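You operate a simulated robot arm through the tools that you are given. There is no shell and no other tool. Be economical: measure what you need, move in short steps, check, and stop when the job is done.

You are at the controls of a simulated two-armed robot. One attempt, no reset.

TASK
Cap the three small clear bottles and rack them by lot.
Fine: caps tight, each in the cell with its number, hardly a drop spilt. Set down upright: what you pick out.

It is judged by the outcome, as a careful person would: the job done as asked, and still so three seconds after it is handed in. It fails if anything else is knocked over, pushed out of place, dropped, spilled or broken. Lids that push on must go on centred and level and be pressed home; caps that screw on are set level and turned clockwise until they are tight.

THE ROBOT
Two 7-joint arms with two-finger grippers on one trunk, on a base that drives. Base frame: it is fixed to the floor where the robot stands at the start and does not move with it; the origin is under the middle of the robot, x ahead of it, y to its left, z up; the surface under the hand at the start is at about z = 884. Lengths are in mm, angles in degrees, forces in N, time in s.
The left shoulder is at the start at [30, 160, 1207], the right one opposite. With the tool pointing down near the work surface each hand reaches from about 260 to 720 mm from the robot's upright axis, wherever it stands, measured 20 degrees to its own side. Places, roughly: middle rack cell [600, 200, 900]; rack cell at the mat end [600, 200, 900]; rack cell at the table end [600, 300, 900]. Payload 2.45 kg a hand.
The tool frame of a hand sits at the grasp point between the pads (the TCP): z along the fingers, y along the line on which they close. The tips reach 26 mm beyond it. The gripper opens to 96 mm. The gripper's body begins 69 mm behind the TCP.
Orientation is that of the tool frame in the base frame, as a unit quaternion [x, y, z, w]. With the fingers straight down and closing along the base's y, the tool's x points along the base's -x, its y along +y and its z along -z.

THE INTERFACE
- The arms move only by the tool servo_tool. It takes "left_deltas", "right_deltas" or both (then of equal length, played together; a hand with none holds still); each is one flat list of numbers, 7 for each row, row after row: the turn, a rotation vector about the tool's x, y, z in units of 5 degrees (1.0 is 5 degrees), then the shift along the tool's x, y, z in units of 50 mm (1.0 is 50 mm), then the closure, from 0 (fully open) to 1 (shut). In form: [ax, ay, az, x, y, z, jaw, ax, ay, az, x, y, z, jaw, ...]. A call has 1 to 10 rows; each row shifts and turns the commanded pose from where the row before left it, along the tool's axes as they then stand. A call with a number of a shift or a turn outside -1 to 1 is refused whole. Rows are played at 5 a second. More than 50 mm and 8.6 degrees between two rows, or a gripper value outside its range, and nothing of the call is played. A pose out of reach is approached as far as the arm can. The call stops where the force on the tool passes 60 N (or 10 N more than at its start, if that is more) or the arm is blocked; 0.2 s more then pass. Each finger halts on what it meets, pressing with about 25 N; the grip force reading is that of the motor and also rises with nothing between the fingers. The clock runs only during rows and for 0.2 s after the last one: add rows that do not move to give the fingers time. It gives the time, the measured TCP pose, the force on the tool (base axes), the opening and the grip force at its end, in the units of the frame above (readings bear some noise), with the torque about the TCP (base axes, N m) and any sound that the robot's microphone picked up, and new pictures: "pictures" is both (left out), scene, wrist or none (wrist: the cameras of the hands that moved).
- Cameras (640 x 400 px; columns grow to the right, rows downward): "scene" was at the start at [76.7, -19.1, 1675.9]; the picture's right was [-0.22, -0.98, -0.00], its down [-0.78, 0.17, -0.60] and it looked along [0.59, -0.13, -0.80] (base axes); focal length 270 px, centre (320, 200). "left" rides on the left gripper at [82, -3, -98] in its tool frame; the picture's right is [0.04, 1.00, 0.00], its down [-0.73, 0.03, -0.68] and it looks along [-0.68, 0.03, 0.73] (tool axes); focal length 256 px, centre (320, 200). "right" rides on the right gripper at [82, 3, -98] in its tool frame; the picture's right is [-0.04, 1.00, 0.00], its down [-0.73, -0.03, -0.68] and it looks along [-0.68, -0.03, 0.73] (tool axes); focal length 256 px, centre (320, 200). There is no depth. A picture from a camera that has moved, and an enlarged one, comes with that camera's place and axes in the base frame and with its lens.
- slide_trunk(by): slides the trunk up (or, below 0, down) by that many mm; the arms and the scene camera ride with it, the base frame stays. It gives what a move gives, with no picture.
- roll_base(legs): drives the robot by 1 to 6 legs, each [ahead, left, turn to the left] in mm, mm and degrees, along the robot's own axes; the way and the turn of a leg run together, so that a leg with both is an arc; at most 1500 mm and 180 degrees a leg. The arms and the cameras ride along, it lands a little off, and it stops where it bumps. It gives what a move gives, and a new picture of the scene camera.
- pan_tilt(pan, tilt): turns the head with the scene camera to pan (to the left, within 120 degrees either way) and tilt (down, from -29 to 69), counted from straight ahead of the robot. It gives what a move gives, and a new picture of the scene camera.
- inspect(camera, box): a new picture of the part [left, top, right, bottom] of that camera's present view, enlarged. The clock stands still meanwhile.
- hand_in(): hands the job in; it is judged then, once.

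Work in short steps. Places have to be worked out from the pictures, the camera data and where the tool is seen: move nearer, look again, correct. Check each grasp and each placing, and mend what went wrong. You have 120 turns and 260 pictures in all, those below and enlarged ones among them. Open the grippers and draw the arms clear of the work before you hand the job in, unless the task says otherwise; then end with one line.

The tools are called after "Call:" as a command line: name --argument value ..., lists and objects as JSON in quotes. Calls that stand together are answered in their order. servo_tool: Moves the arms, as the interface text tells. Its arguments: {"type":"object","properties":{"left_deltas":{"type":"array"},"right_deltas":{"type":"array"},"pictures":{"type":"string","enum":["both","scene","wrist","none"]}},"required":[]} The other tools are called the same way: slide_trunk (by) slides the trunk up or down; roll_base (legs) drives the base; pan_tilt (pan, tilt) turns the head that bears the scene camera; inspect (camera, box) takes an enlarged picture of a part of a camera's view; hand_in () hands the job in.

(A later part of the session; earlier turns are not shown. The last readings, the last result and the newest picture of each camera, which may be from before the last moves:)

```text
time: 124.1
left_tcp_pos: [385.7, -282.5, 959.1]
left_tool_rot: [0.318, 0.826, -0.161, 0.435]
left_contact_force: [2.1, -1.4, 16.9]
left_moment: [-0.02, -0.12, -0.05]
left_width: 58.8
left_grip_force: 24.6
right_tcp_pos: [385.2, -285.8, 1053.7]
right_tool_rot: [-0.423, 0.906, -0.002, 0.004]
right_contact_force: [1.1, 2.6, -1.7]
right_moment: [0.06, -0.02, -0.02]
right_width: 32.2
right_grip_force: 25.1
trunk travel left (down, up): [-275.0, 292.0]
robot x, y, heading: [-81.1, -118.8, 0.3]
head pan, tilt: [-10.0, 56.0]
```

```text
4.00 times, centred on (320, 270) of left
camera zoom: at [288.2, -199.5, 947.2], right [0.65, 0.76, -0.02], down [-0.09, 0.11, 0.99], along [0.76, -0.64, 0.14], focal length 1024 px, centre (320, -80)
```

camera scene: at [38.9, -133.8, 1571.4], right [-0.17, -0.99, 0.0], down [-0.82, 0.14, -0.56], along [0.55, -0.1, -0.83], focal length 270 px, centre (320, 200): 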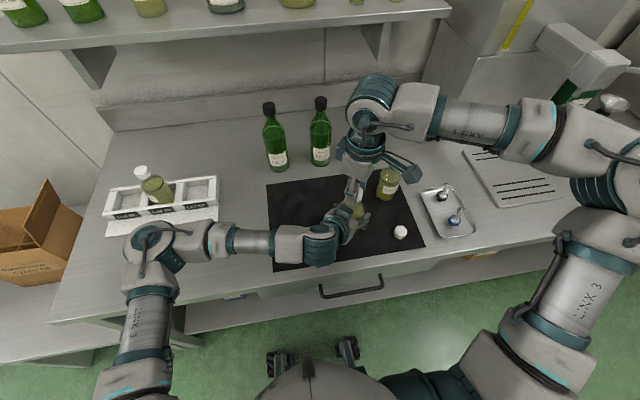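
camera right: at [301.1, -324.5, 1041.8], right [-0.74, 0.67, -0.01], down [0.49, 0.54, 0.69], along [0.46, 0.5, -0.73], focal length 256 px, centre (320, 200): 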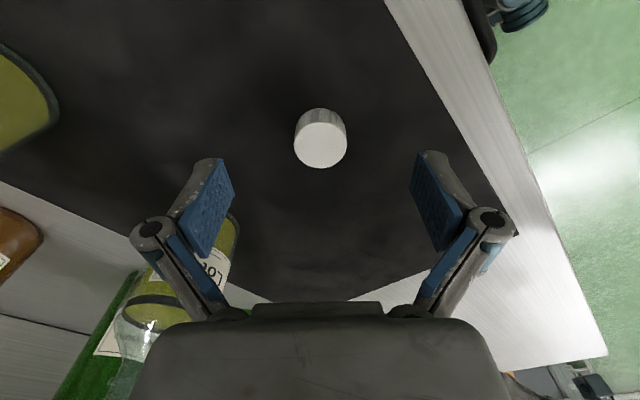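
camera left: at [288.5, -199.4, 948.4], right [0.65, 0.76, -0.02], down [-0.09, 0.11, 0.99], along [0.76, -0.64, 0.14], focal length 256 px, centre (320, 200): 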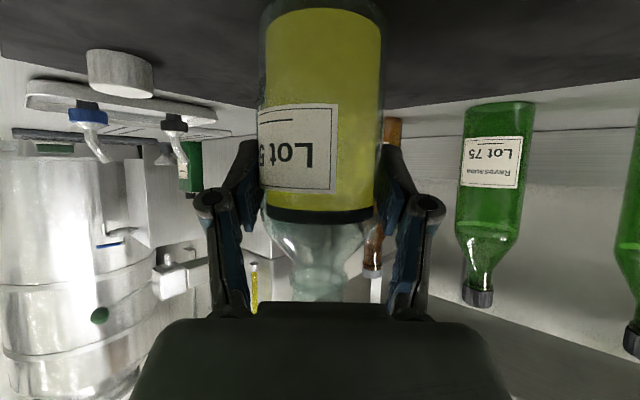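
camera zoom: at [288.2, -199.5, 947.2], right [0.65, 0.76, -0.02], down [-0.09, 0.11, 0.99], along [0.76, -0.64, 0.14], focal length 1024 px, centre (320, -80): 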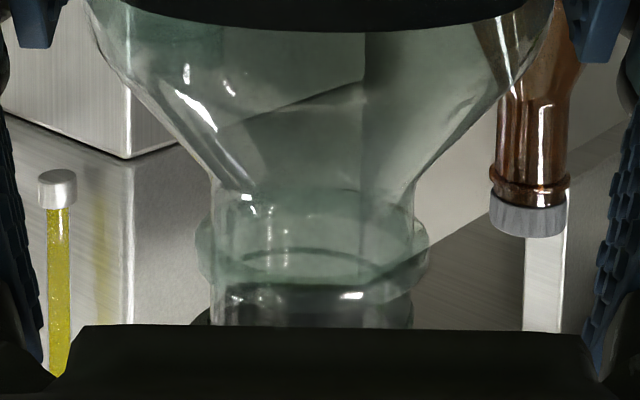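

No rim collision this time: the skirt is going over the mouth. I continue down gently.

Call:
servo_tool --right_deltas '[0, 0, 0, 0, 0, 0.05, 1, 0, 0, 0, 0, 0, 0.05, 1, 0, 0, 0, 0, 0, 0, 1]' --pictures "none"

Call:
inspect --camera "left" --box '[250, 220, 390, 320]'

Call:
inspect --camera "right" --box '[220, 60, 420, 200]'

```text
time: 124.9
left_tcp_pos: [384.6, -281.7, 958.0]
left_tool_rot: [0.318, 0.827, -0.16, 0.435]
left_contact_force: [1.1, -4.8, 12.6]
left_moment: [0.0, -0.11, 0.05]
left_width: 58.4
left_grip_force: 24.8
right_tcp_pos: [385.5, -285.0, 1048.8]
right_tool_rot: [-0.423, 0.906, -0.001, 0.005]
right_contact_force: [2.0, 5.7, 1.6]
right_moment: [0.17, -0.08, -0.03]
right_width: 32.0
right_grip_force: 25.1
trunk travel left (down, up): [-275.0, 292.0]
robot x, y, heading: [-79.3, -119.0, 0.3]
head pan, tilt: [-10.0, 56.0]
```

```text
4.00 times, centred on (320, 270) of left
camera zoom: at [288.1, -199.6, 947.2], right [0.65, 0.76, -0.02], down [-0.09, 0.11, 0.99], along [0.76, -0.64, 0.14], focal length 1024 px, centre (320, -80)
```

zoom: 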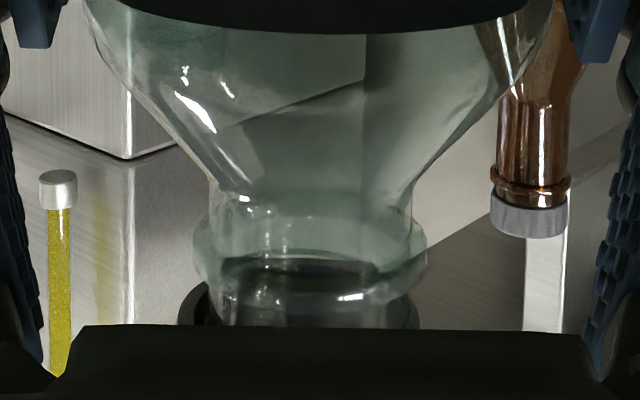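

```text
2.86 times, centred on (320, 130) of right
camera zoom: at [329.4, -345.4, 1146.5], right [-0.74, 0.67, -0.01], down [0.49, 0.54, 0.69], along [0.46, 0.5, -0.73], focal length 731 px, centre (320, 400)
```

zoom: 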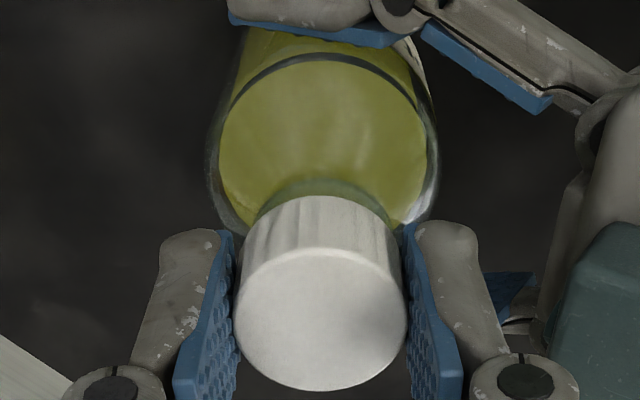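

The cap is on without slipping in the grip. I nudge 1.3 mm to centre it, then start the clockwise stroke with slight feed.

Call:
servo_tool --right_deltas '[0, 0, 0, -0.026, 0, 0.02, 1, 0, 0, 1, 0, 0, 0.006, 1, 0, 0, 1, 0, 0, 0.006, 1, 0, 0, 1, 0, 0, 0.006, 1, 0, 0, 1, 0, 0, 0.006, 1, 0, 0, 1, 0, 0, 0.006, 1, 0, 0, 1, 0, 0, 0.006, 1, 0, 0, 1, 0, 0, 0.006, 1, 0, 0, 1, 0, 0, 0.006, 1, 0, 0, 1, 0, 0, 0.006, 1]' --pictures "none"

Call:
inspect --camera "left" --box '[250, 220, 390, 320]'

Call:
inspect --camera "right" --box '[220, 60, 420, 200]'

```text
time: 127.1
left_tcp_pos: [384.4, -282.3, 956.3]
left_tool_rot: [0.318, 0.827, -0.16, 0.435]
left_contact_force: [2.1, -9.2, 3.6]
left_moment: [0.43, 0.27, -0.07]
left_width: 58.6
left_grip_force: 25.1
right_tcp_pos: [385.3, -284.5, 1044.1]
right_tool_rot: [-0.044, 0.999, 0.001, 0.006]
right_contact_force: [-3.7, 8.7, -0.4]
right_moment: [0.3, 0.29, 0.03]
right_width: 32.1
right_grip_force: 25.1
trunk travel left (down, up): [-275.0, 292.0]
robot x, y, heading: [-80.9, -118.8, -0.1]
head pan, tilt: [-10.0, 56.0]
```

```text
4.00 times, centred on (320, 270) of left
camera zoom: at [288.1, -199.8, 947.0], right [0.65, 0.76, -0.02], down [-0.09, 0.11, 0.99], along [0.76, -0.64, 0.14], focal length 1024 px, centre (320, -80)
```

zoom: 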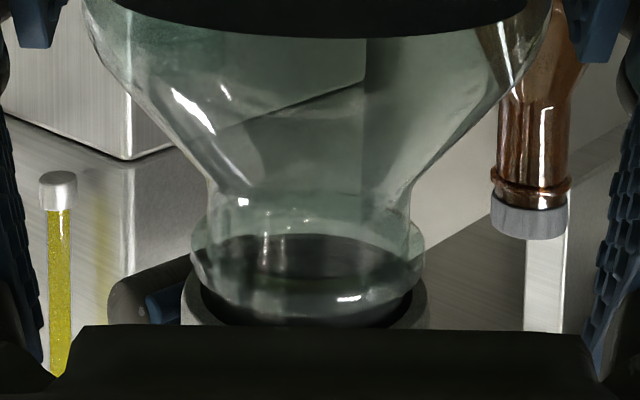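

```text
2.86 times, centred on (320, 130) of right
camera zoom: at [303.3, -288.2, 1142.3], right [-0.05, 1.0, 0.0], down [0.73, 0.03, 0.69], along [0.69, 0.03, -0.73], focal length 731 px, centre (320, 400)
```

zoom: 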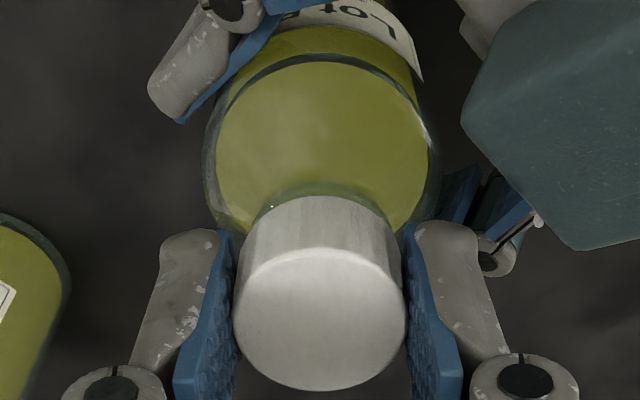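

The skirt is near the ring and level. I release, recentre the hand on the cap (tool -x 2 mm), regrip, and carry on turning.

Call:
servo_tool --right_deltas '[0, 0, 0, 0, 0, 0, 0.5, 0, 0, 0, 0, 0, 0, 0.5, 0, 0, 0, -0.04, 0, 0.02, 0.5, 0, 0, 0, 0, 0, 0, 0.5, 0, 0, 0, 0, 0, 0, 1, 0, 0, 0, 0, 0, 0, 1, 0, 0, 0, 0, 0, 0, 1]' --pictures "none"

Call:
inspect --camera "right" --box '[220, 60, 420, 200]'

Call:
servo_tool --right_deltas '[0, 0, 1, 0, 0, 0, 1, 0, 0, 1, 0, 0, 0.004, 1, 0, 0, 1, 0, 0, 0.004, 1, 0, 0, 1, 0, 0, 0.004, 1, 0, 0, 1, 0, 0, 0.004, 1, 0, 0, 1, 0, 0, 0.004, 1, 0, 0, 1, 0, 0, 0.004, 1, 0, 0, 1, 0, 0, 0.004, 1, 0, 0, 1, 0, 0, 0.004, 1, 0, 0, 1, 0, 0, 0.004, 1]' --pictures "none"

Call:
inspect --camera "left" --box '[250, 220, 390, 320]'

```text
time: 128.7
left_tcp_pos: [384.4, -280.1, 957.5]
left_tool_rot: [0.319, 0.826, -0.161, 0.436]
left_contact_force: [-0.3, -8.3, -0.5]
left_moment: [0.29, 0.15, -0.08]
left_width: 58.4
left_grip_force: 25.4
right_tcp_pos: [387.6, -284.3, 1043.2]
right_tool_rot: [-0.044, 0.999, 0.001, 0.005]
right_contact_force: [0.1, 8.3, 2.1]
right_moment: [0.26, 0.01, -0.02]
right_width: 32.0
right_grip_force: 24.5
trunk travel left (down, up): [-275.0, 292.0]
robot x, y, heading: [-81.9, -121.0, -0.1]
head pan, tilt: [-10.0, 56.0]
```

```text
2.86 times, centred on (320, 130) of right
camera zoom: at [305.9, -288.4, 1141.6], right [-0.05, 1.0, 0.0], down [0.73, 0.03, 0.69], along [0.69, 0.04, -0.73], focal length 731 px, centre (320, 400)
```

zoom: 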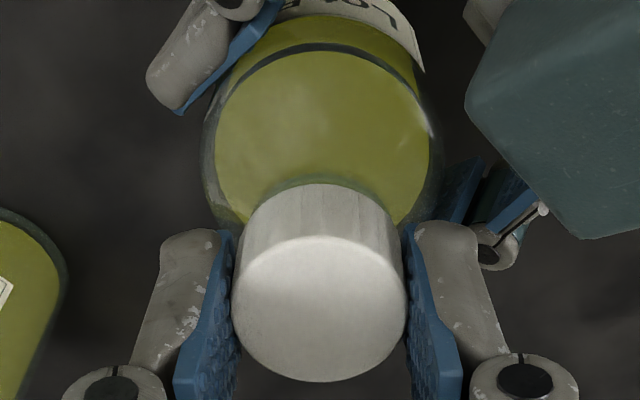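

```text
time: 130.9
left_tcp_pos: [385.7, -281.6, 957.7]
left_tool_rot: [0.318, 0.827, -0.16, 0.436]
left_contact_force: [1.4, -4.0, -6.5]
left_moment: [-0.25, 0.31, -0.02]
left_width: 58.6
left_grip_force: 24.9
right_tcp_pos: [388.5, -285.7, 1043.5]
right_tool_rot: [0.382, 0.924, 0.003, 0.004]
right_contact_force: [-3.0, 0.7, 14.3]
right_moment: [-0.1, 0.14, 0.02]
right_width: 32.2
right_grip_force: 25.1
trunk travel left (down, up): [-275.0, 292.0]
robot x, y, heading: [-81.1, -119.6, 0.1]
head pan, tilt: [-10.0, 56.0]
```

```text
4.00 times, centred on (320, 270) of left
camera zoom: at [288.3, -199.7, 947.0], right [0.65, 0.76, -0.02], down [-0.09, 0.11, 0.99], along [0.76, -0.64, 0.14], focal length 1024 px, centre (320, -80)
```

zoom: 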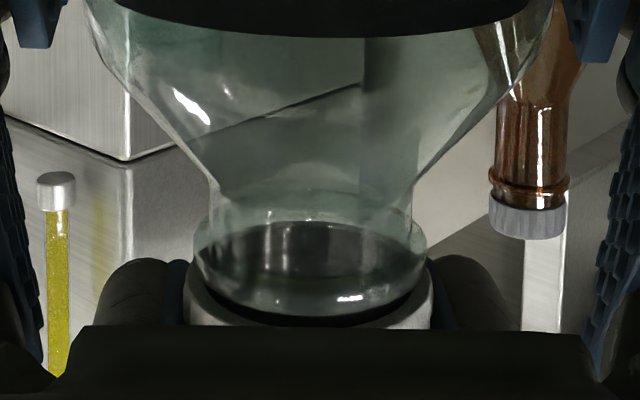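

Vertical force is up to 14 N: the cap is on the thread. I continue two strokes without feed and watch the torque.

Call:
servo_tool --right_deltas '[0, 0, 1, 0, 0, 0, 1, 0, 0, 1, 0, 0, 0, 1, 0, 0, 1, 0, 0, 0, 1, 0, 0, 1, 0, 0, 0, 1, 0, 0, 1, 0, 0, 0, 1, 0, 0, 1, 0, 0, 0, 1, 0, 0, 1, 0, 0, 0, 1, 0, 0, 1, 0, 0, 0, 1, 0, 0, 1, 0, 0, 0, 1, 0, 0, 1, 0, 0, 0, 1]' --pictures "none"

Call:
servo_tool --right_deltas '[0, 0, 1, 0, 0, 0.005, 1, 0, 0, 1, 0, 0, 0.005, 1, 0, 0, 1, 0, 0, 0.005, 1, 0, 0, 1, 0, 0, 0.005, 1, 0, 0, 1, 0, 0, 0, 1, 0, 0, 1, 0, 0, 0, 1, 0, 0, 1, 0, 0, 0, 1, 0, 0, 1, 0, 0, 0, 1, 0, 0, 1, 0, 0, 0, 1, 0, 0, 1, 0, 0, 0, 1]' --pictures "none"

Call:
inspect --camera "left" --box '[220, 80, 420, 320]'

Call:
inspect --camera "right" --box '[220, 60, 420, 200]'

```text
time: 133.1
left_tcp_pos: [386.0, -282.2, 957.9]
left_tool_rot: [0.317, 0.827, -0.159, 0.436]
left_contact_force: [8.7, 6.0, -5.8]
left_moment: [-0.3, 0.85, -0.02]
left_width: 58.5
left_grip_force: 25.1
right_tcp_pos: [388.7, -285.3, 1041.5]
right_tool_rot: [0.738, 0.675, 0.003, 0.003]
right_contact_force: [-13.5, -7.2, 7.1]
right_moment: [-0.22, 0.37, 0.01]
right_width: 31.8
right_grip_force: 24.9
trunk travel left (down, up): [-275.0, 292.0]
robot x, y, heading: [-80.8, -117.9, 0.1]
head pan, tilt: [-10.0, 56.0]
```

```text
time: 135.3
left_tcp_pos: [385.7, -281.0, 958.7]
left_tool_rot: [0.318, 0.827, -0.16, 0.436]
left_contact_force: [14.1, 0.7, -0.7]
left_moment: [0.2, -0.39, 0.19]
left_width: 58.4
left_grip_force: 24.5
right_tcp_pos: [389.3, -284.3, 1041.9]
right_tool_rot: [0.954, 0.301, 0.005, 0.0]
right_contact_force: [-7.3, 2.1, 8.0]
right_moment: [0.05, 0.27, 0.03]
right_width: 31.1
right_grip_force: 25.0
trunk travel left (down, up): [-275.0, 292.0]
robot x, y, heading: [-82.7, -121.0, 0.1]
head pan, tilt: [-10.0, 56.0]
```

```text
1.67 times, centred on (320, 200) of left
camera zoom: at [288.9, -199.5, 947.4], right [0.65, 0.76, -0.02], down [-0.09, 0.11, 0.99], along [0.76, -0.64, 0.14], focal length 427 px, centre (320, 200)
```

zoom: 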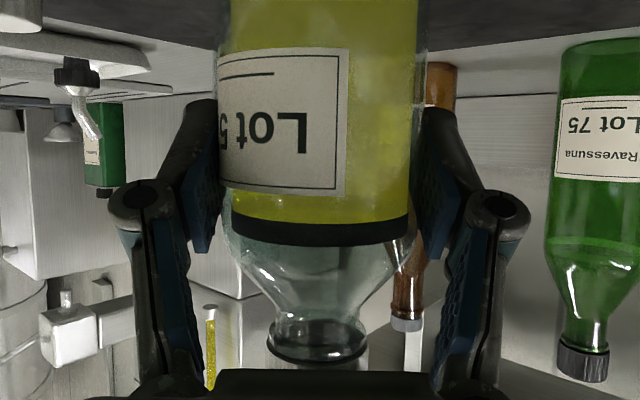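

```text
2.86 times, centred on (320, 130) of right
camera zoom: at [456.8, -239.6, 1140.1], right [0.54, -0.84, 0.0], down [-0.62, -0.4, 0.67], along [-0.56, -0.37, -0.74], focal length 731 px, centre (320, 400)
```

zoom: 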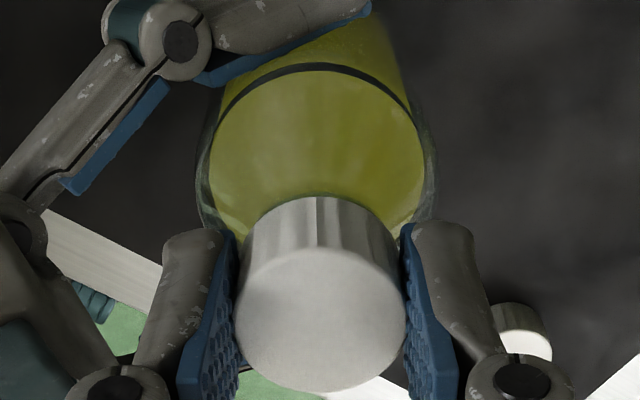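

Side force again hints at eccentricity. I release, shift about 1.7 mm towards the axis, regrip, and continue turning.

Call:
servo_tool --right_deltas '[0, 0, 0, 0, 0, 0, 0.5, 0, 0, 0, 0, 0, 0, 0.5, 0, 0, 0, 0, 0, 0, 0.5]' --pictures "none"

Call:
inspect --camera "right" --box '[220, 60, 420, 200]'

Call:
inspect --camera "left" --box '[220, 80, 420, 320]'

Call:
inspect --camera "scene" --box '[320, 170, 400, 240]'

```text
time: 136.1
left_tcp_pos: [384.1, -282.3, 958.9]
left_tool_rot: [0.319, 0.827, -0.161, 0.435]
left_contact_force: [-5.6, -1.3, 5.0]
left_moment: [-0.22, 0.17, -0.09]
left_width: 58.3
left_grip_force: 24.9
right_tcp_pos: [387.9, -285.4, 1040.8]
right_tool_rot: [0.953, 0.302, 0.005, 0.0]
right_contact_force: [-0.2, -0.1, -0.2]
right_moment: [0.0, -0.03, -0.01]
right_width: 48.1
right_grip_force: 0.0
trunk travel left (down, up): [-275.0, 292.0]
robot x, y, heading: [-80.8, -120.1, 0.2]
head pan, tilt: [-10.0, 56.0]
```

```text
2.86 times, centred on (320, 130) of right
camera zoom: at [455.2, -240.7, 1140.4], right [0.54, -0.84, 0.0], down [-0.62, -0.4, 0.67], along [-0.56, -0.37, -0.74], focal length 731 px, centre (320, 400)
```

zoom: 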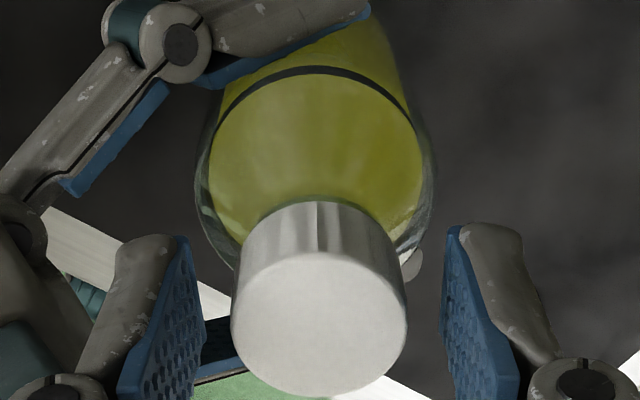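

```text
1.67 times, centred on (320, 200) of left
camera zoom: at [286.9, -200.6, 947.5], right [0.65, 0.76, -0.02], down [-0.09, 0.11, 0.99], along [0.75, -0.64, 0.14], focal length 427 px, centre (320, 200)
```

zoom: 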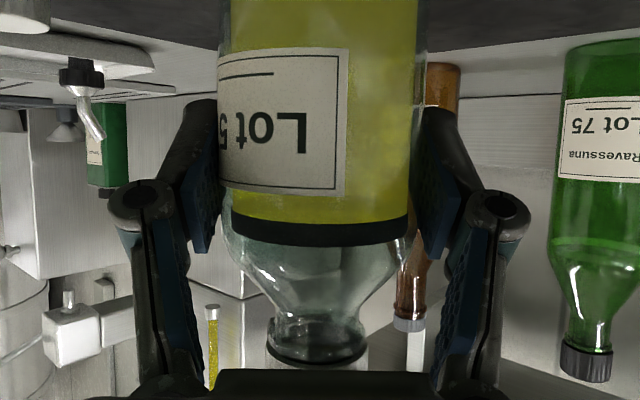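

```text
5.71 times, centred on (360, 205) of scene
camera zoom: at [37.1, -134.2, 1571.5], right [-0.17, -0.99, 0.0], down [-0.82, 0.14, -0.56], along [0.55, -0.1, -0.83], focal length 1542 px, centre (91, 171)
```

zoom: 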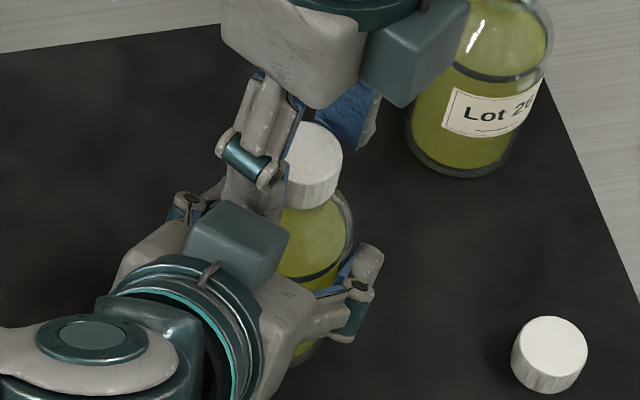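

The cap is level and the hand is well centred on it. I regrip and continue clockwise.

Call:
servo_tool --right_deltas '[0, 0, 0, 0, 0, 0, 1, 0, 0, 0, 0, 0, 0, 1, 0, 0, 1, 0, 0, 0, 1, 0, 0, 1, 0, 0, 0, 1, 0, 0, 1, 0, 0, 0.004, 1, 0, 0, 1, 0, 0, 0.004, 1, 0, 0, 1, 0, 0, 0.004, 1, 0, 0, 1, 0, 0, 0.004, 1, 0, 0, 1, 0, 0, 0.004, 1, 0, 0, 1, 0, 0, 0.004, 1]' --pictures "none"

Call:
servo_tool --right_deltas '[0, 0, 1, 0, 0, 0.003, 1, 0, 0, 1, 0, 0, 0.003, 1, 0, 0, 1, 0, 0, 0.003, 1, 0, 0, 1, 0, 0, 0.003, 1, 0, 0, 1, 0, 0, 0.003, 1, 0, 0, 1, 0, 0, 0.003, 1, 0, 0, 1, 0, 0, 0.003, 1, 0, 0, 1, 0, 0, 0.003, 1, 0, 0, 1, 0, 0, 0.003, 1, 0, 0, 1, 0, 0, 0.003, 1]' --pictures "none"

Call:
inspect --camera "left" --box '[220, 80, 420, 320]'

```text
time: 138.3
left_tcp_pos: [385.4, -280.9, 957.6]
left_tool_rot: [0.319, 0.827, -0.16, 0.434]
left_contact_force: [6.6, -3.3, -3.2]
left_moment: [0.23, 0.24, -0.47]
left_width: 58.1
left_grip_force: 24.8
right_tcp_pos: [388.3, -283.6, 1040.6]
right_tool_rot: [0.999, -0.043, 0.005, -0.001]
right_contact_force: [-4.7, 5.3, 7.4]
right_moment: [0.03, 0.18, 0.51]
right_width: 32.4
right_grip_force: 25.3
trunk travel left (down, up): [-275.0, 292.0]
robot x, y, heading: [-76.5, -119.7, 0.2]
head pan, tilt: [-10.0, 56.0]
```

```text
time: 140.5
left_tcp_pos: [385.5, -283.2, 957.8]
left_tool_rot: [0.319, 0.827, -0.16, 0.434]
left_contact_force: [1.8, 6.1, -1.5]
left_moment: [-0.56, 0.33, -0.45]
left_width: 58.2
left_grip_force: 25.3
right_tcp_pos: [387.8, -284.3, 1039.4]
right_tool_rot: [0.887, -0.462, 0.003, -0.003]
right_contact_force: [-3.4, -9.4, -0.5]
right_moment: [-0.2, 0.1, 0.59]
right_width: 32.5
right_grip_force: 25.0
trunk travel left (down, up): [-275.0, 292.0]
robot x, y, heading: [-84.9, -119.3, 0.3]
head pan, tilt: [-10.0, 56.0]
```

```text
1.67 times, centred on (320, 200) of left
camera zoom: at [288.9, -199.8, 947.0], right [0.65, 0.76, -0.02], down [-0.09, 0.11, 0.99], along [0.76, -0.64, 0.14], focal length 427 px, centre (320, 200)
```

zoom: 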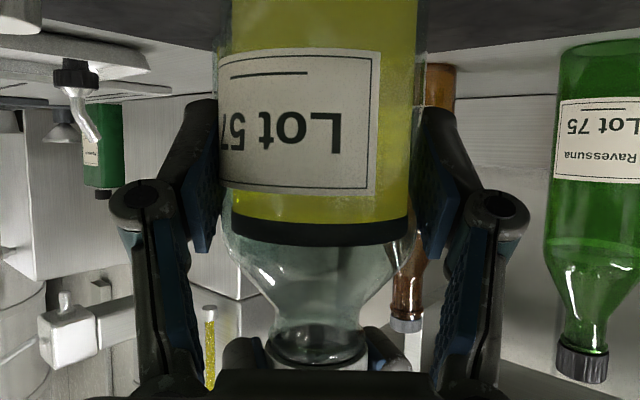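

Torque reads 0.5–0.6 N·m and the bottle slipped a little in the left grip. I release, look closely at the cap height, and rewind for another tightening stroke.

Call:
servo_tool --right_deltas '[0, 0, 0, 0, 0, 0, 0.45, 0, 0, 0, 0, 0, 0, 0.45, 0, 0, -1, 0, 0, 0, 0.45, 0, 0, -1, 0, 0, 0, 0.45, 0, 0, -1, 0, 0, 0, 0.45, 0, 0, -1, 0, 0, 0, 0.45, 0, 0, -1, 0, 0, 0, 0.45, 0, 0, -1, 0, 0, 0, 0.45, 0, 0, -1, 0, 0, 0, 0.45, 0, 0, -1, 0, 0, 0, 0.45]' --pictures "none"

Call:
inspect --camera "left" --box '[250, 220, 390, 320]'

Call:
servo_tool --right_deltas '[0, 0, -1, 0, 0, 0, 0.45, 0, 0, -1, 0, 0, 0, 0.45, 0, 0, -1, 0, 0, 0, 0.45, 0, 0, -1, 0, 0, 0, 0.45, 0, 0, -1, 0, 0, 0, 0.45, 0, 0, -1, 0, 0, 0, 0.45, 0, 0, -1, 0, 0, 0, 0.45, 0, 0, -1, 0, 0, 0, 0.45, 0, 0, -1, 0, 0, 0, 0.45, 0, 0, -1, 0, 0, 0, 0.45]' --pictures "none"

Call:
servo_tool --right_deltas '[0, 0, -1, 0, 0, 0, 0.45, 0, 0, -1, 0, 0, 0, 0.45, 0, 0, -1, 0, 0, 0, 0.45, 0, 0, -1, 0, 0, 0, 0.45, 0, 0, -1, 0, 0, 0, 0.45, 0, 0, -1, 0, 0, 0, 0.45, 0, 0, -1, 0, 0, 0, 0.45, 0, 0, -1, 0, 0, 0, 0.45, 0, 0, -1, 0, 0, 0, 0.45, 0, 0, -1, 0, 0, 0, 0.45]' --pictures "none"

Call:
inspect --camera "right" --box '[220, 60, 420, 200]'

Call:
inspect --camera "scene" --box '[320, 170, 400, 240]'

```text
time: 142.7
left_tcp_pos: [385.2, -281.7, 957.7]
left_tool_rot: [0.318, 0.826, -0.161, 0.436]
left_contact_force: [-0.5, 0.5, -0.7]
left_moment: [0.04, 0.15, 0.01]
left_width: 58.3
left_grip_force: 25.4
right_tcp_pos: [389.2, -286.0, 1039.6]
right_tool_rot: [0.992, -0.129, 0.005, -0.002]
right_contact_force: [-0.7, 0.2, -0.1]
right_moment: [0.04, 0.01, 0.01]
right_width: 53.0
right_grip_force: 0.0
trunk travel left (down, up): [-275.0, 292.0]
robot x, y, heading: [-76.5, -120.2, 0.2]
head pan, tilt: [-10.0, 56.0]
```

```text
4.00 times, centred on (320, 270) of left
camera zoom: at [288.6, -199.8, 947.0], right [0.65, 0.76, -0.02], down [-0.09, 0.11, 0.99], along [0.76, -0.64, 0.14], focal length 1024 px, centre (320, -80)
```

zoom: 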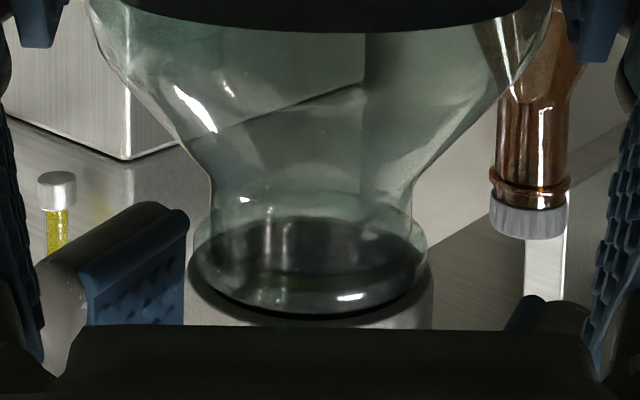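

```text
time: 144.9
left_tcp_pos: [386.7, -282.0, 957.6]
left_tool_rot: [0.318, 0.826, -0.161, 0.436]
left_contact_force: [-0.7, 0.1, 0.0]
left_moment: [-0.06, 0.18, 0.02]
left_width: 58.4
left_grip_force: 25.0
right_tcp_pos: [389.5, -284.0, 1040.3]
right_tool_rot: [0.953, 0.303, 0.005, 0.0]
right_contact_force: [0.5, 0.1, -0.2]
right_moment: [-0.03, -0.03, -0.01]
right_width: 53.0
right_grip_force: 0.1
trunk travel left (down, up): [-275.0, 292.0]
robot x, y, heading: [-83.1, -116.7, 0.1]
head pan, tilt: [-10.0, 56.0]
```

```text
time: 147.1
left_tcp_pos: [386.2, -281.7, 957.8]
left_tool_rot: [0.318, 0.827, -0.16, 0.435]
left_contact_force: [-0.5, 0.4, 0.8]
left_moment: [0.02, 0.16, 0.0]
left_width: 58.2
left_grip_force: 25.4
right_tcp_pos: [389.5, -284.2, 1039.9]
right_tool_rot: [0.737, 0.676, 0.005, 0.002]
right_contact_force: [0.7, -0.2, 1.0]
right_moment: [0.01, 0.0, 0.02]
right_width: 52.7
right_grip_force: 0.1
trunk travel left (down, up): [-275.0, 292.0]
robot x, y, heading: [-81.7, -116.9, 0.1]
head pan, tilt: [-10.0, 56.0]
```

```text
2.86 times, centred on (320, 130) of right
camera zoom: at [398.2, -202.6, 1137.7], right [0.99, -0.12, 0.01], down [-0.1, -0.73, 0.68], along [-0.08, -0.67, -0.74], focal length 731 px, centre (320, 400)
```

zoom: 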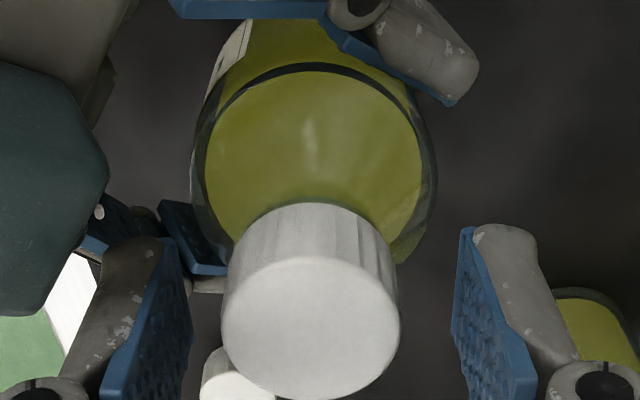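

```text
5.71 times, centred on (360, 205) of scene
camera zoom: at [39.0, -134.1, 1571.3], right [-0.17, -0.99, 0.0], down [-0.82, 0.14, -0.56], along [0.55, -0.1, -0.83], focal length 1542 px, centre (91, 171)
```

zoom: 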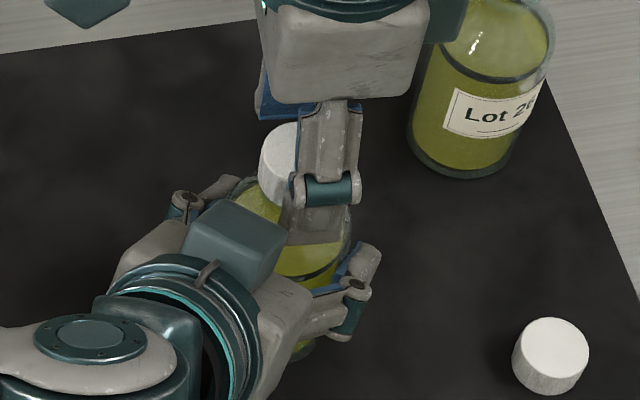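

Cap level. I recentre 1.5 mm and make another long tightening stroke.

Call:
servo_tool --right_deltas '[0, 0, 0, 0, -0.03, 0, 0.45, 0, 0, 0, 0, 0, 0, 1, 0, 0, 0, 0, 0, 0, 1, 0, 0, 0, 0, 0, 0, 1, 0, 0, 1, 0, 0, 0, 1, 0, 0, 1, 0, 0, 0, 1, 0, 0, 1, 0, 0, 0, 1, 0, 0, 1, 0, 0, 0, 1, 0, 0, 1, 0, 0, 0, 1, 0, 0, 1, 0, 0, 0, 1]' --pictures "none"

Call:
inspect --camera "left" --box '[220, 80, 420, 320]'

Call:
servo_tool --right_deltas '[0, 0, 1, 0, 0, 0, 1, 0, 0, 1, 0, 0, 0, 1, 0, 0, 1, 0, 0, 0, 1, 0, 0, 1, 0, 0, 0, 1, 0, 0, 1, 0, 0, 0, 1, 0, 0, 1, 0, 0, 0, 1, 0, 0, 1, 0, 0, 0, 1, 0, 0, 1, 0, 0, 0, 1, 0, 0, 1, 0, 0, 0, 1, 0, 0, 1, 0, 0, 0, 1]' --pictures "none"

Call:
inspect --camera "left" --box '[220, 80, 420, 320]'

```text
time: 149.3
left_tcp_pos: [384.6, -281.9, 957.7]
left_tool_rot: [0.318, 0.827, -0.161, 0.436]
left_contact_force: [-0.2, 0.0, 1.6]
left_moment: [0.01, 0.09, -0.49]
left_width: 58.3
left_grip_force: 24.9
right_tcp_pos: [387.9, -284.5, 1039.9]
right_tool_rot: [0.887, 0.462, 0.005, 0.001]
right_contact_force: [-0.4, -0.4, 0.0]
right_moment: [0.01, 0.0, 0.49]
right_width: 30.6
right_grip_force: 25.4
trunk travel left (down, up): [-275.0, 292.0]
robot x, y, heading: [-83.7, -118.1, 0.3]
head pan, tilt: [-10.0, 56.0]
```

```text
1.67 times, centred on (320, 200) of left
camera zoom: at [288.6, -199.8, 947.0], right [0.65, 0.76, -0.02], down [-0.09, 0.11, 0.99], along [0.76, -0.64, 0.14], focal length 427 px, centre (320, 200)
```

zoom: 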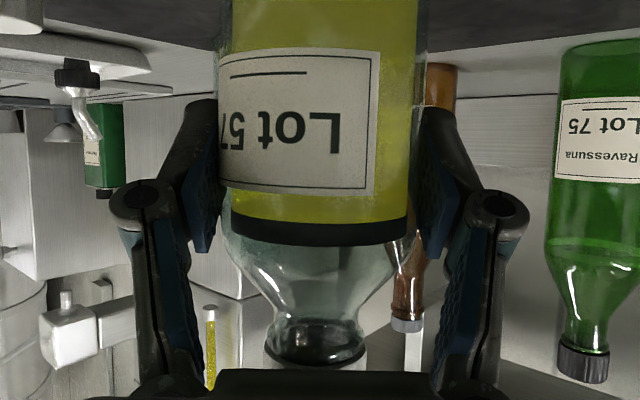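

```text
time: 151.5
left_tcp_pos: [385.4, -281.4, 957.2]
left_tool_rot: [0.319, 0.826, -0.161, 0.436]
left_contact_force: [1.7, -2.4, 0.6]
left_moment: [-0.16, -0.03, -0.69]
left_width: 58.1
left_grip_force: 24.8
right_tcp_pos: [387.2, -284.7, 1039.2]
right_tool_rot: [0.999, 0.044, 0.005, 0.0]
right_contact_force: [0.5, 0.1, 0.8]
right_moment: [-0.02, -0.05, 0.73]
right_width: 31.0
right_grip_force: 25.0
trunk travel left (down, up): [-275.0, 292.0]
robot x, y, heading: [-81.7, -120.1, -0.0]
head pan, tilt: [-10.0, 56.0]
```

```text
1.67 times, centred on (320, 200) of left
camera zoom: at [288.7, -199.9, 947.0], right [0.65, 0.76, -0.02], down [-0.09, 0.11, 0.99], along [0.76, -0.64, 0.14], focal length 427 px, centre (320, 200)
```

zoom: 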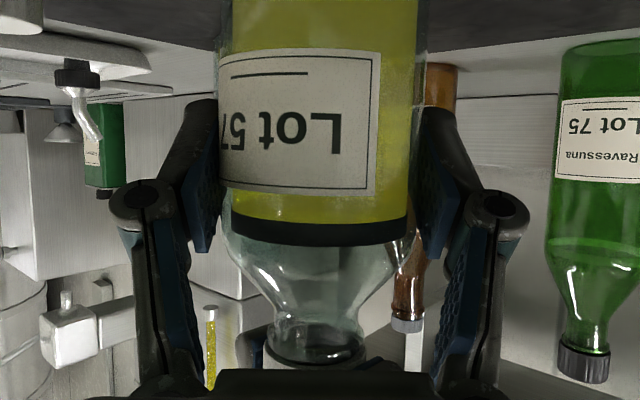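

Clean torque: 0.49, then 0.73 N·m with no side load. One more short turn confirms tightness, as with the first cap.

Call:
servo_tool --right_deltas '[0, 0, 1, 0, 0, 0, 1, 0, 0, 1, 0, 0, 0, 1, 0, 0, 1, 0, 0, 0, 1, 0, 0, 1, 0, 0, 0, 1, 0, 0, 1, 0, 0, 0, 1, 0, 0, 1, 0, 0, 0, 1, 0, 0, 1, 0, 0, 0, 1, 0, 0, 1, 0, 0, 0, 1]' --pictures "none"

Call:
inspect --camera "left" --box '[220, 80, 420, 320]'

Call:
inspect --camera "right" --box '[220, 60, 420, 200]'

```text
time: 153.3
left_tcp_pos: [385.6, -282.0, 957.2]
left_tool_rot: [0.318, 0.827, -0.16, 0.436]
left_contact_force: [0.0, -4.0, 1.2]
left_moment: [-0.04, 0.07, -0.45]
left_width: 58.3
left_grip_force: 25.1
right_tcp_pos: [386.7, -284.2, 1038.2]
right_tool_rot: [0.954, -0.301, 0.005, -0.002]
right_contact_force: [0.3, 1.6, 0.7]
right_moment: [0.05, -0.03, 0.44]
right_width: 30.8
right_grip_force: 24.8
trunk travel left (down, up): [-275.0, 292.0]
robot x, y, heading: [-78.5, -119.6, 0.2]
head pan, tilt: [-10.0, 56.0]
```

```text
1.67 times, centred on (320, 200) of left
camera zoom: at [288.7, -199.9, 947.0], right [0.65, 0.76, -0.02], down [-0.09, 0.11, 0.99], along [0.76, -0.64, 0.14], focal length 427 px, centre (320, 200)
```

zoom: 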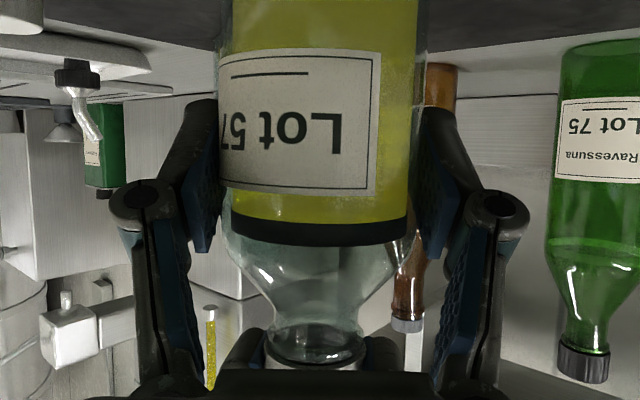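

```text
2.86 times, centred on (320, 130) of right
camera zoom: at [451.4, -333.8, 1137.9], right [-0.6, -0.8, -0.01], down [-0.59, 0.44, 0.67], along [-0.53, 0.41, -0.74], focal length 731 px, centre (320, 400)
```

zoom: 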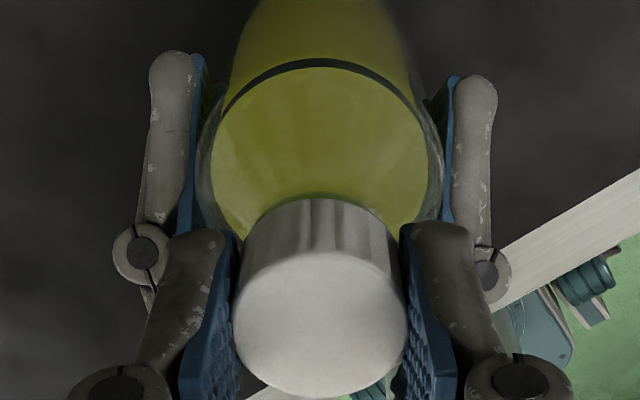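

I compare the cap's seating closely with the view from the first bottle.

Call:
inspect --camera "left" --box '[250, 220, 390, 320]'

Call:
servo_tool --right_deltas '[0, 0, 1, 0, 0, 0, 1, 0, 0, 1, 0, 0, 0, 1, 0, 0, 1, 0, 0, 0, 1, 0, 0, 1, 0, 0, 0, 1]' --pictures "none"

Call:
inspect --camera "right" --box '[220, 60, 420, 200]'

Call:
inspect --camera "left" --box '[250, 220, 390, 320]'

```text
4.00 times, centred on (320, 270) of left
camera zoom: at [288.7, -199.9, 947.0], right [0.65, 0.76, -0.02], down [-0.09, 0.11, 0.99], along [0.76, -0.64, 0.14], focal length 1024 px, centre (320, -80)
```

zoom: 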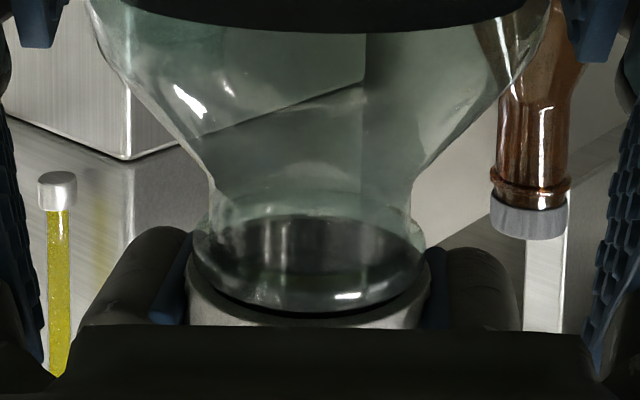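

```text
time: 154.3
left_tcp_pos: [385.7, -282.2, 958.5]
left_tool_rot: [0.319, 0.827, -0.161, 0.435]
left_contact_force: [-0.6, -2.5, 0.7]
left_moment: [-0.16, 0.11, -0.54]
left_width: 58.3
left_grip_force: 25.2
right_tcp_pos: [386.5, -285.6, 1040.2]
right_tool_rot: [0.887, -0.462, 0.003, -0.003]
right_contact_force: [0.7, 0.4, 0.6]
right_moment: [-0.01, 0.0, 0.57]
right_width: 32.4
right_grip_force: 25.2
trunk travel left (down, up): [-275.0, 292.0]
robot x, y, heading: [-83.2, -116.9, 0.1]
head pan, tilt: [-10.0, 56.0]
```

```text
2.86 times, centred on (320, 130) of right
camera zoom: at [430.4, -353.0, 1137.7], right [-0.84, -0.54, -0.01], down [-0.4, 0.62, 0.68], along [-0.36, 0.57, -0.74], focal length 731 px, centre (320, 400)
```

zoom: 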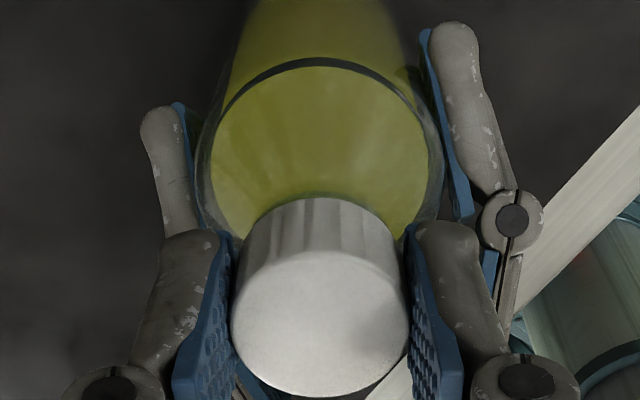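

```text
4.00 times, centred on (320, 270) of left
camera zoom: at [288.5, -200.0, 947.0], right [0.65, 0.76, -0.02], down [-0.09, 0.11, 0.99], along [0.76, -0.64, 0.14], focal length 1024 px, centre (320, -80)
```

zoom: 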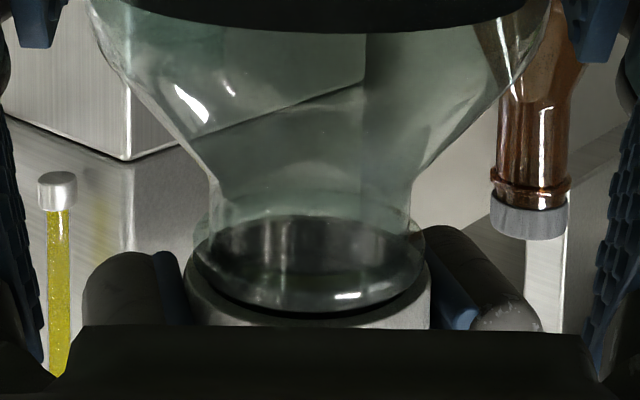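

The grip width changing under steady torque shows the fingers slipping over a stationary cap, so it is tight. I release, raise the right hand away, lift bottle 57 and face the left hand forward.

Call:
servo_tool --right_deltas '[0, 0, 0, 0, 0, 0, 0.4, 0, 0, 0, 0, 0, 0, 0.4, 0, 0, 0, 0, 0, -0.8, 0.4, 0, 0, 0, 0, 0, -0.8, 0.4, 0, 0, 0, 0, 0, -0.8, 0, 0, 0, 0, 0.36, 0.59, 0, 0, 0, 0, 0, 0.36, 0.59, 0, 0, 0, 0, 0, 0.36, 0.59, 0, 0]' --pictures "none"

Call:
inspect --camera "scene" --box '[320, 170, 420, 240]'

Call:
servo_tool --left_deltas '[0, 0, 0, -0.278, 0, -0.195, 1, 0, 0, 0, -0.278, 0, -0.195, 1, 0, 0, 0, -0.278, 0, -0.195, 1, 0, 0, 0, -0.278, 0, -0.195, 1, 0, 0, 0, -0.278, 0, -0.195, 1, 0, 0, 0, 0, 0, 0, 1]' --right_deltas '[0, 0, -1, 0, 0, 0, 0, 0, 0, -1, 0, 0, 0, 0, 0, 0, -1, 0, 0, 0, 0, 0, 0, -1, 0, 0, 0, 0, 0, 0, -1, 0, 0, 0, 0, 0, 0, -1, 0, 0, 0, 0]' --pictures "none"

Call:
servo_tool --left_deltas '[-0.819, 0, -0.574, 0, 0, 0, 1, -0.819, 0, -0.574, 0, 0, 0, 1, -0.819, 0, -0.574, 0, 0, 0, 1, -0.819, 0, -0.574, 0, 0, 0, 1, -0.819, 0, -0.574, 0, 0, 0, 1, -0.819, 0, -0.574, 0, 0, 0, 1, -0.819, 0, -0.574, 0, 0, 0, 1, -0.819, 0, -0.574, 0, 0, 0, 1, -0.33, 0, -0.23, 0, 0, 0, 1]' --right_deltas '[0, 0, -1, 0, 0, 0, 0, 0, 0, -1, 0, 0, 0, 0, 0, 0, -1, 0, 0, 0, 0, 0, 0, -1, 0, 0, 0, 0, 0, 0, -1, 0, 0, 0, 0, 0, 0, -1, 0, 0, 0, 0, 0, 0, -1, 0, 0, 0, 0, 0, 0, -1, 0, 0, 0, 0, 0, 0, -1, 0, 0, 0, 0]' --pictures "none"

Call:
servo_tool --left_deltas '[0, 0, 0, 0, 0.72, 0, 1, 0, 0, 0, 0, 0.72, 0, 1, 0, 0, 0, 0, 0.72, 0, 1, 0, 0, 0, 0, 0.72, 0, 1, 0, 0, 0, 0, 0.72, 0, 1, 0, 0, 0, 0, 0.72, 0, 1, 0, 0, 0, 0, 0.72, 0, 1, 0, 0, 0, 0, 0.72, 0, 1, 0, 0, 0, 0, 0.72, 0, 1, 0, 0, 0, 0, 0.72, 0, 1]' --right_deltas '[0, 0, -1, 0, 0, 0, 0, 0, 0, -1, 0, 0, 0, 0, 0, 0, -1, 0, 0, 0, 0, 0, 0, -1, 0, 0, 0, 0, 0, 0, -1, 0, 0, 0, 0, 0, 0, -1, 0, 0, 0, 0, 0, 0, -1, 0, 0, 0, 0, 0, 0, -1, 0, 0, 0, 0, 0, 0, -1, 0, 0, 0, 0, 0, 0, -1, 0, 0, 0, 0]' --pictures "none"

Call:
pan_tilt --pan 28 --tilt 50

```text
time: 156.1
left_tcp_pos: [385.6, -281.2, 958.0]
left_tool_rot: [0.318, 0.827, -0.159, 0.435]
left_contact_force: [-0.3, 3.0, 0.8]
left_moment: [0.15, 0.17, -0.07]
left_width: 58.4
left_grip_force: 25.4
right_tcp_pos: [344.1, -381.0, 1158.2]
right_tool_rot: [0.887, -0.461, 0.005, -0.003]
right_contact_force: [0.0, -0.1, -0.1]
right_moment: [-0.03, -0.04, 0.0]
right_width: 95.8
right_grip_force: 0.0
trunk travel left (down, up): [-275.0, 292.0]
robot x, y, heading: [-77.6, -118.2, 0.0]
head pan, tilt: [-10.0, 56.0]
```

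```text
5.71 times, centred on (370, 205) of scene
camera zoom: at [37.3, -135.7, 1571.4], right [-0.17, -0.99, 0.0], down [-0.82, 0.14, -0.56], along [0.55, -0.09, -0.83], focal length 1542 px, centre (34, 171)
```

zoom: 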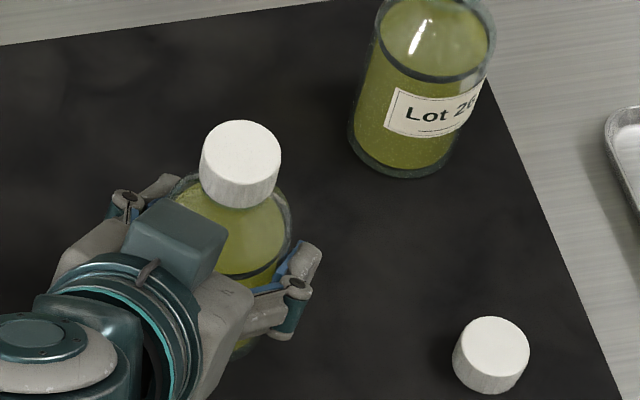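

```text
time: 157.5
left_tcp_pos: [385.7, -282.9, 1042.9]
left_tool_rot: [0.318, 0.827, -0.16, 0.435]
left_contact_force: [-0.6, 0.3, -4.0]
left_moment: [0.03, 0.01, 0.0]
left_width: 58.6
left_grip_force: 24.8
right_tcp_pos: [346.4, -380.9, 1158.9]
right_tool_rot: [0.977, -0.215, 0.005, -0.001]
right_contact_force: [0.3, -0.1, 0.4]
right_moment: [-0.03, -0.02, -0.05]
right_width: 96.0
right_grip_force: 0.0
trunk travel left (down, up): [-275.0, 292.0]
robot x, y, heading: [-82.4, -121.2, 0.0]
head pan, tilt: [-10.0, 56.0]
```

```text
time: 159.5
left_tcp_pos: [384.1, -283.8, 1041.9]
left_tool_rot: [-0.001, 0.885, 0.004, 0.466]
left_contact_force: [-0.3, -0.7, -3.9]
left_moment: [0.03, 0.0, 0.02]
left_width: 58.2
left_grip_force: 25.0
right_tcp_pos: [344.8, -380.8, 1158.7]
right_tool_rot: [0.985, 0.175, 0.004, 0.0]
right_contact_force: [0.4, 0.2, 0.1]
right_moment: [0.01, -0.02, 0.0]
right_width: 96.0
right_grip_force: 0.1
trunk travel left (down, up): [-275.0, 292.0]
robot x, y, heading: [-79.6, -120.3, 0.1]
head pan, tilt: [-10.0, 56.0]
```

```text
time: 161.7
left_tcp_pos: [385.9, 80.5, 1045.7]
left_tool_rot: [-0.002, 0.884, 0.002, 0.467]
left_contact_force: [0.6, 0.7, -4.4]
left_moment: [-0.05, 0.0, -0.04]
left_width: 58.3
left_grip_force: 24.9
left hand out of reach, approached as far as the arm can: row 10
right_tcp_pos: [344.9, -377.0, 1159.6]
right_tool_rot: [0.818, 0.575, 0.004, 0.003]
right_contact_force: [0.4, -0.2, -0.5]
right_moment: [-0.02, 0.0, -0.03]
right_width: 95.9
right_grip_force: 0.1
trunk travel left (down, up): [-275.0, 292.0]
robot x, y, heading: [-79.0, -122.2, 0.1]
head pan, tilt: [-10.0, 56.0]
```

```text
time: 162.8
left_tcp_pos: [385.9, 79.2, 1045.5]
left_tool_rot: [-0.001, 0.885, 0.002, 0.466]
left_contact_force: [-0.2, 1.0, -4.1]
left_moment: [-0.03, 0.03, 0.02]
left_width: 58.3
left_grip_force: 24.6
right_tcp_pos: [344.4, -379.1, 1158.7]
right_tool_rot: [0.819, 0.574, 0.004, 0.002]
right_contact_force: [0.1, 0.4, 0.4]
right_moment: [0.02, 0.01, 0.01]
right_width: 96.0
right_grip_force: 0.1
trunk travel left (down, up): [-275.0, 292.0]
robot x, y, heading: [-79.0, -118.6, 0.0]
head pan, tilt: [28.0, 50.0]
camera scene: at [36.3, -82.5, 1579.1], right [0.47, -0.88, 0.0], down [-0.68, -0.36, -0.64], along [0.56, 0.3, -0.77], focal length 270 px, centre (320, 200)
```

scene: 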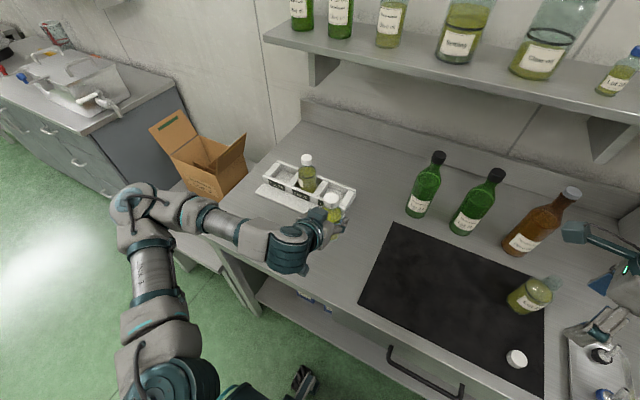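

The left arm is folded near its limit here, so I move forward diagonally to in front of the Lot 57 cell, keeping clear of bottle 72.

Call:
servo_tool --left_deltas '[0, 0, 0, -0.356, 0.268, 0.508, 1, 0, 0, 0, -0.356, 0.268, 0.508, 1, 0, 0, 0, -0.356, 0.268, 0.508, 1, 0, 0, 0, -0.356, 0.268, 0.508, 1, 0, 0, 0, -0.356, 0.268, 0.508, 1, 0, 0, 0, 0, 0, 0, 1]' --pictures "wrist"

Call:
inspect --camera "scene" --box '[250, 130, 370, 230]'

```text
time: 164.2
left_tcp_pos: [541.1, 146.4, 1050.6]
left_tool_rot: [0.0, 0.884, 0.002, 0.468]
left_contact_force: [0.1, -0.2, -3.2]
left_moment: [0.01, 0.05, 0.04]
left_width: 58.2
left_grip_force: 25.3
right_tcp_pos: [344.5, -378.7, 1159.2]
right_tool_rot: [0.819, 0.574, 0.005, 0.003]
right_contact_force: [-0.4, 0.1, -0.4]
right_moment: [0.03, -0.03, 0.0]
right_width: 96.0
right_grip_force: 0.1
trunk travel left (down, up): [-275.0, 292.0]
robot x, y, heading: [-83.4, -119.0, -0.1]
head pan, tilt: [28.0, 50.0]
camera left: at [415.0, 143.2, 1037.9], right [-0.03, 1.0, -0.03], down [-0.15, 0.03, 0.99], along [0.99, 0.03, 0.15], focal length 256 px, centre (320, 200)
```

left: 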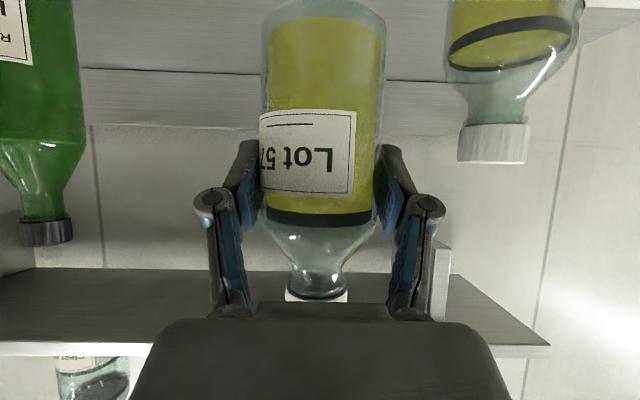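

```text
4.00 times, centred on (310, 180) of scene
camera zoom: at [36.5, -82.4, 1579.1], right [0.47, -0.88, 0.0], down [-0.68, -0.36, -0.64], along [0.56, 0.3, -0.77], focal length 1080 px, centre (360, 280)
```

zoom: 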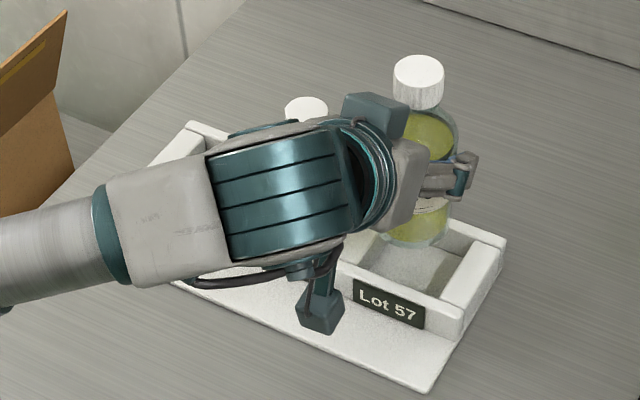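

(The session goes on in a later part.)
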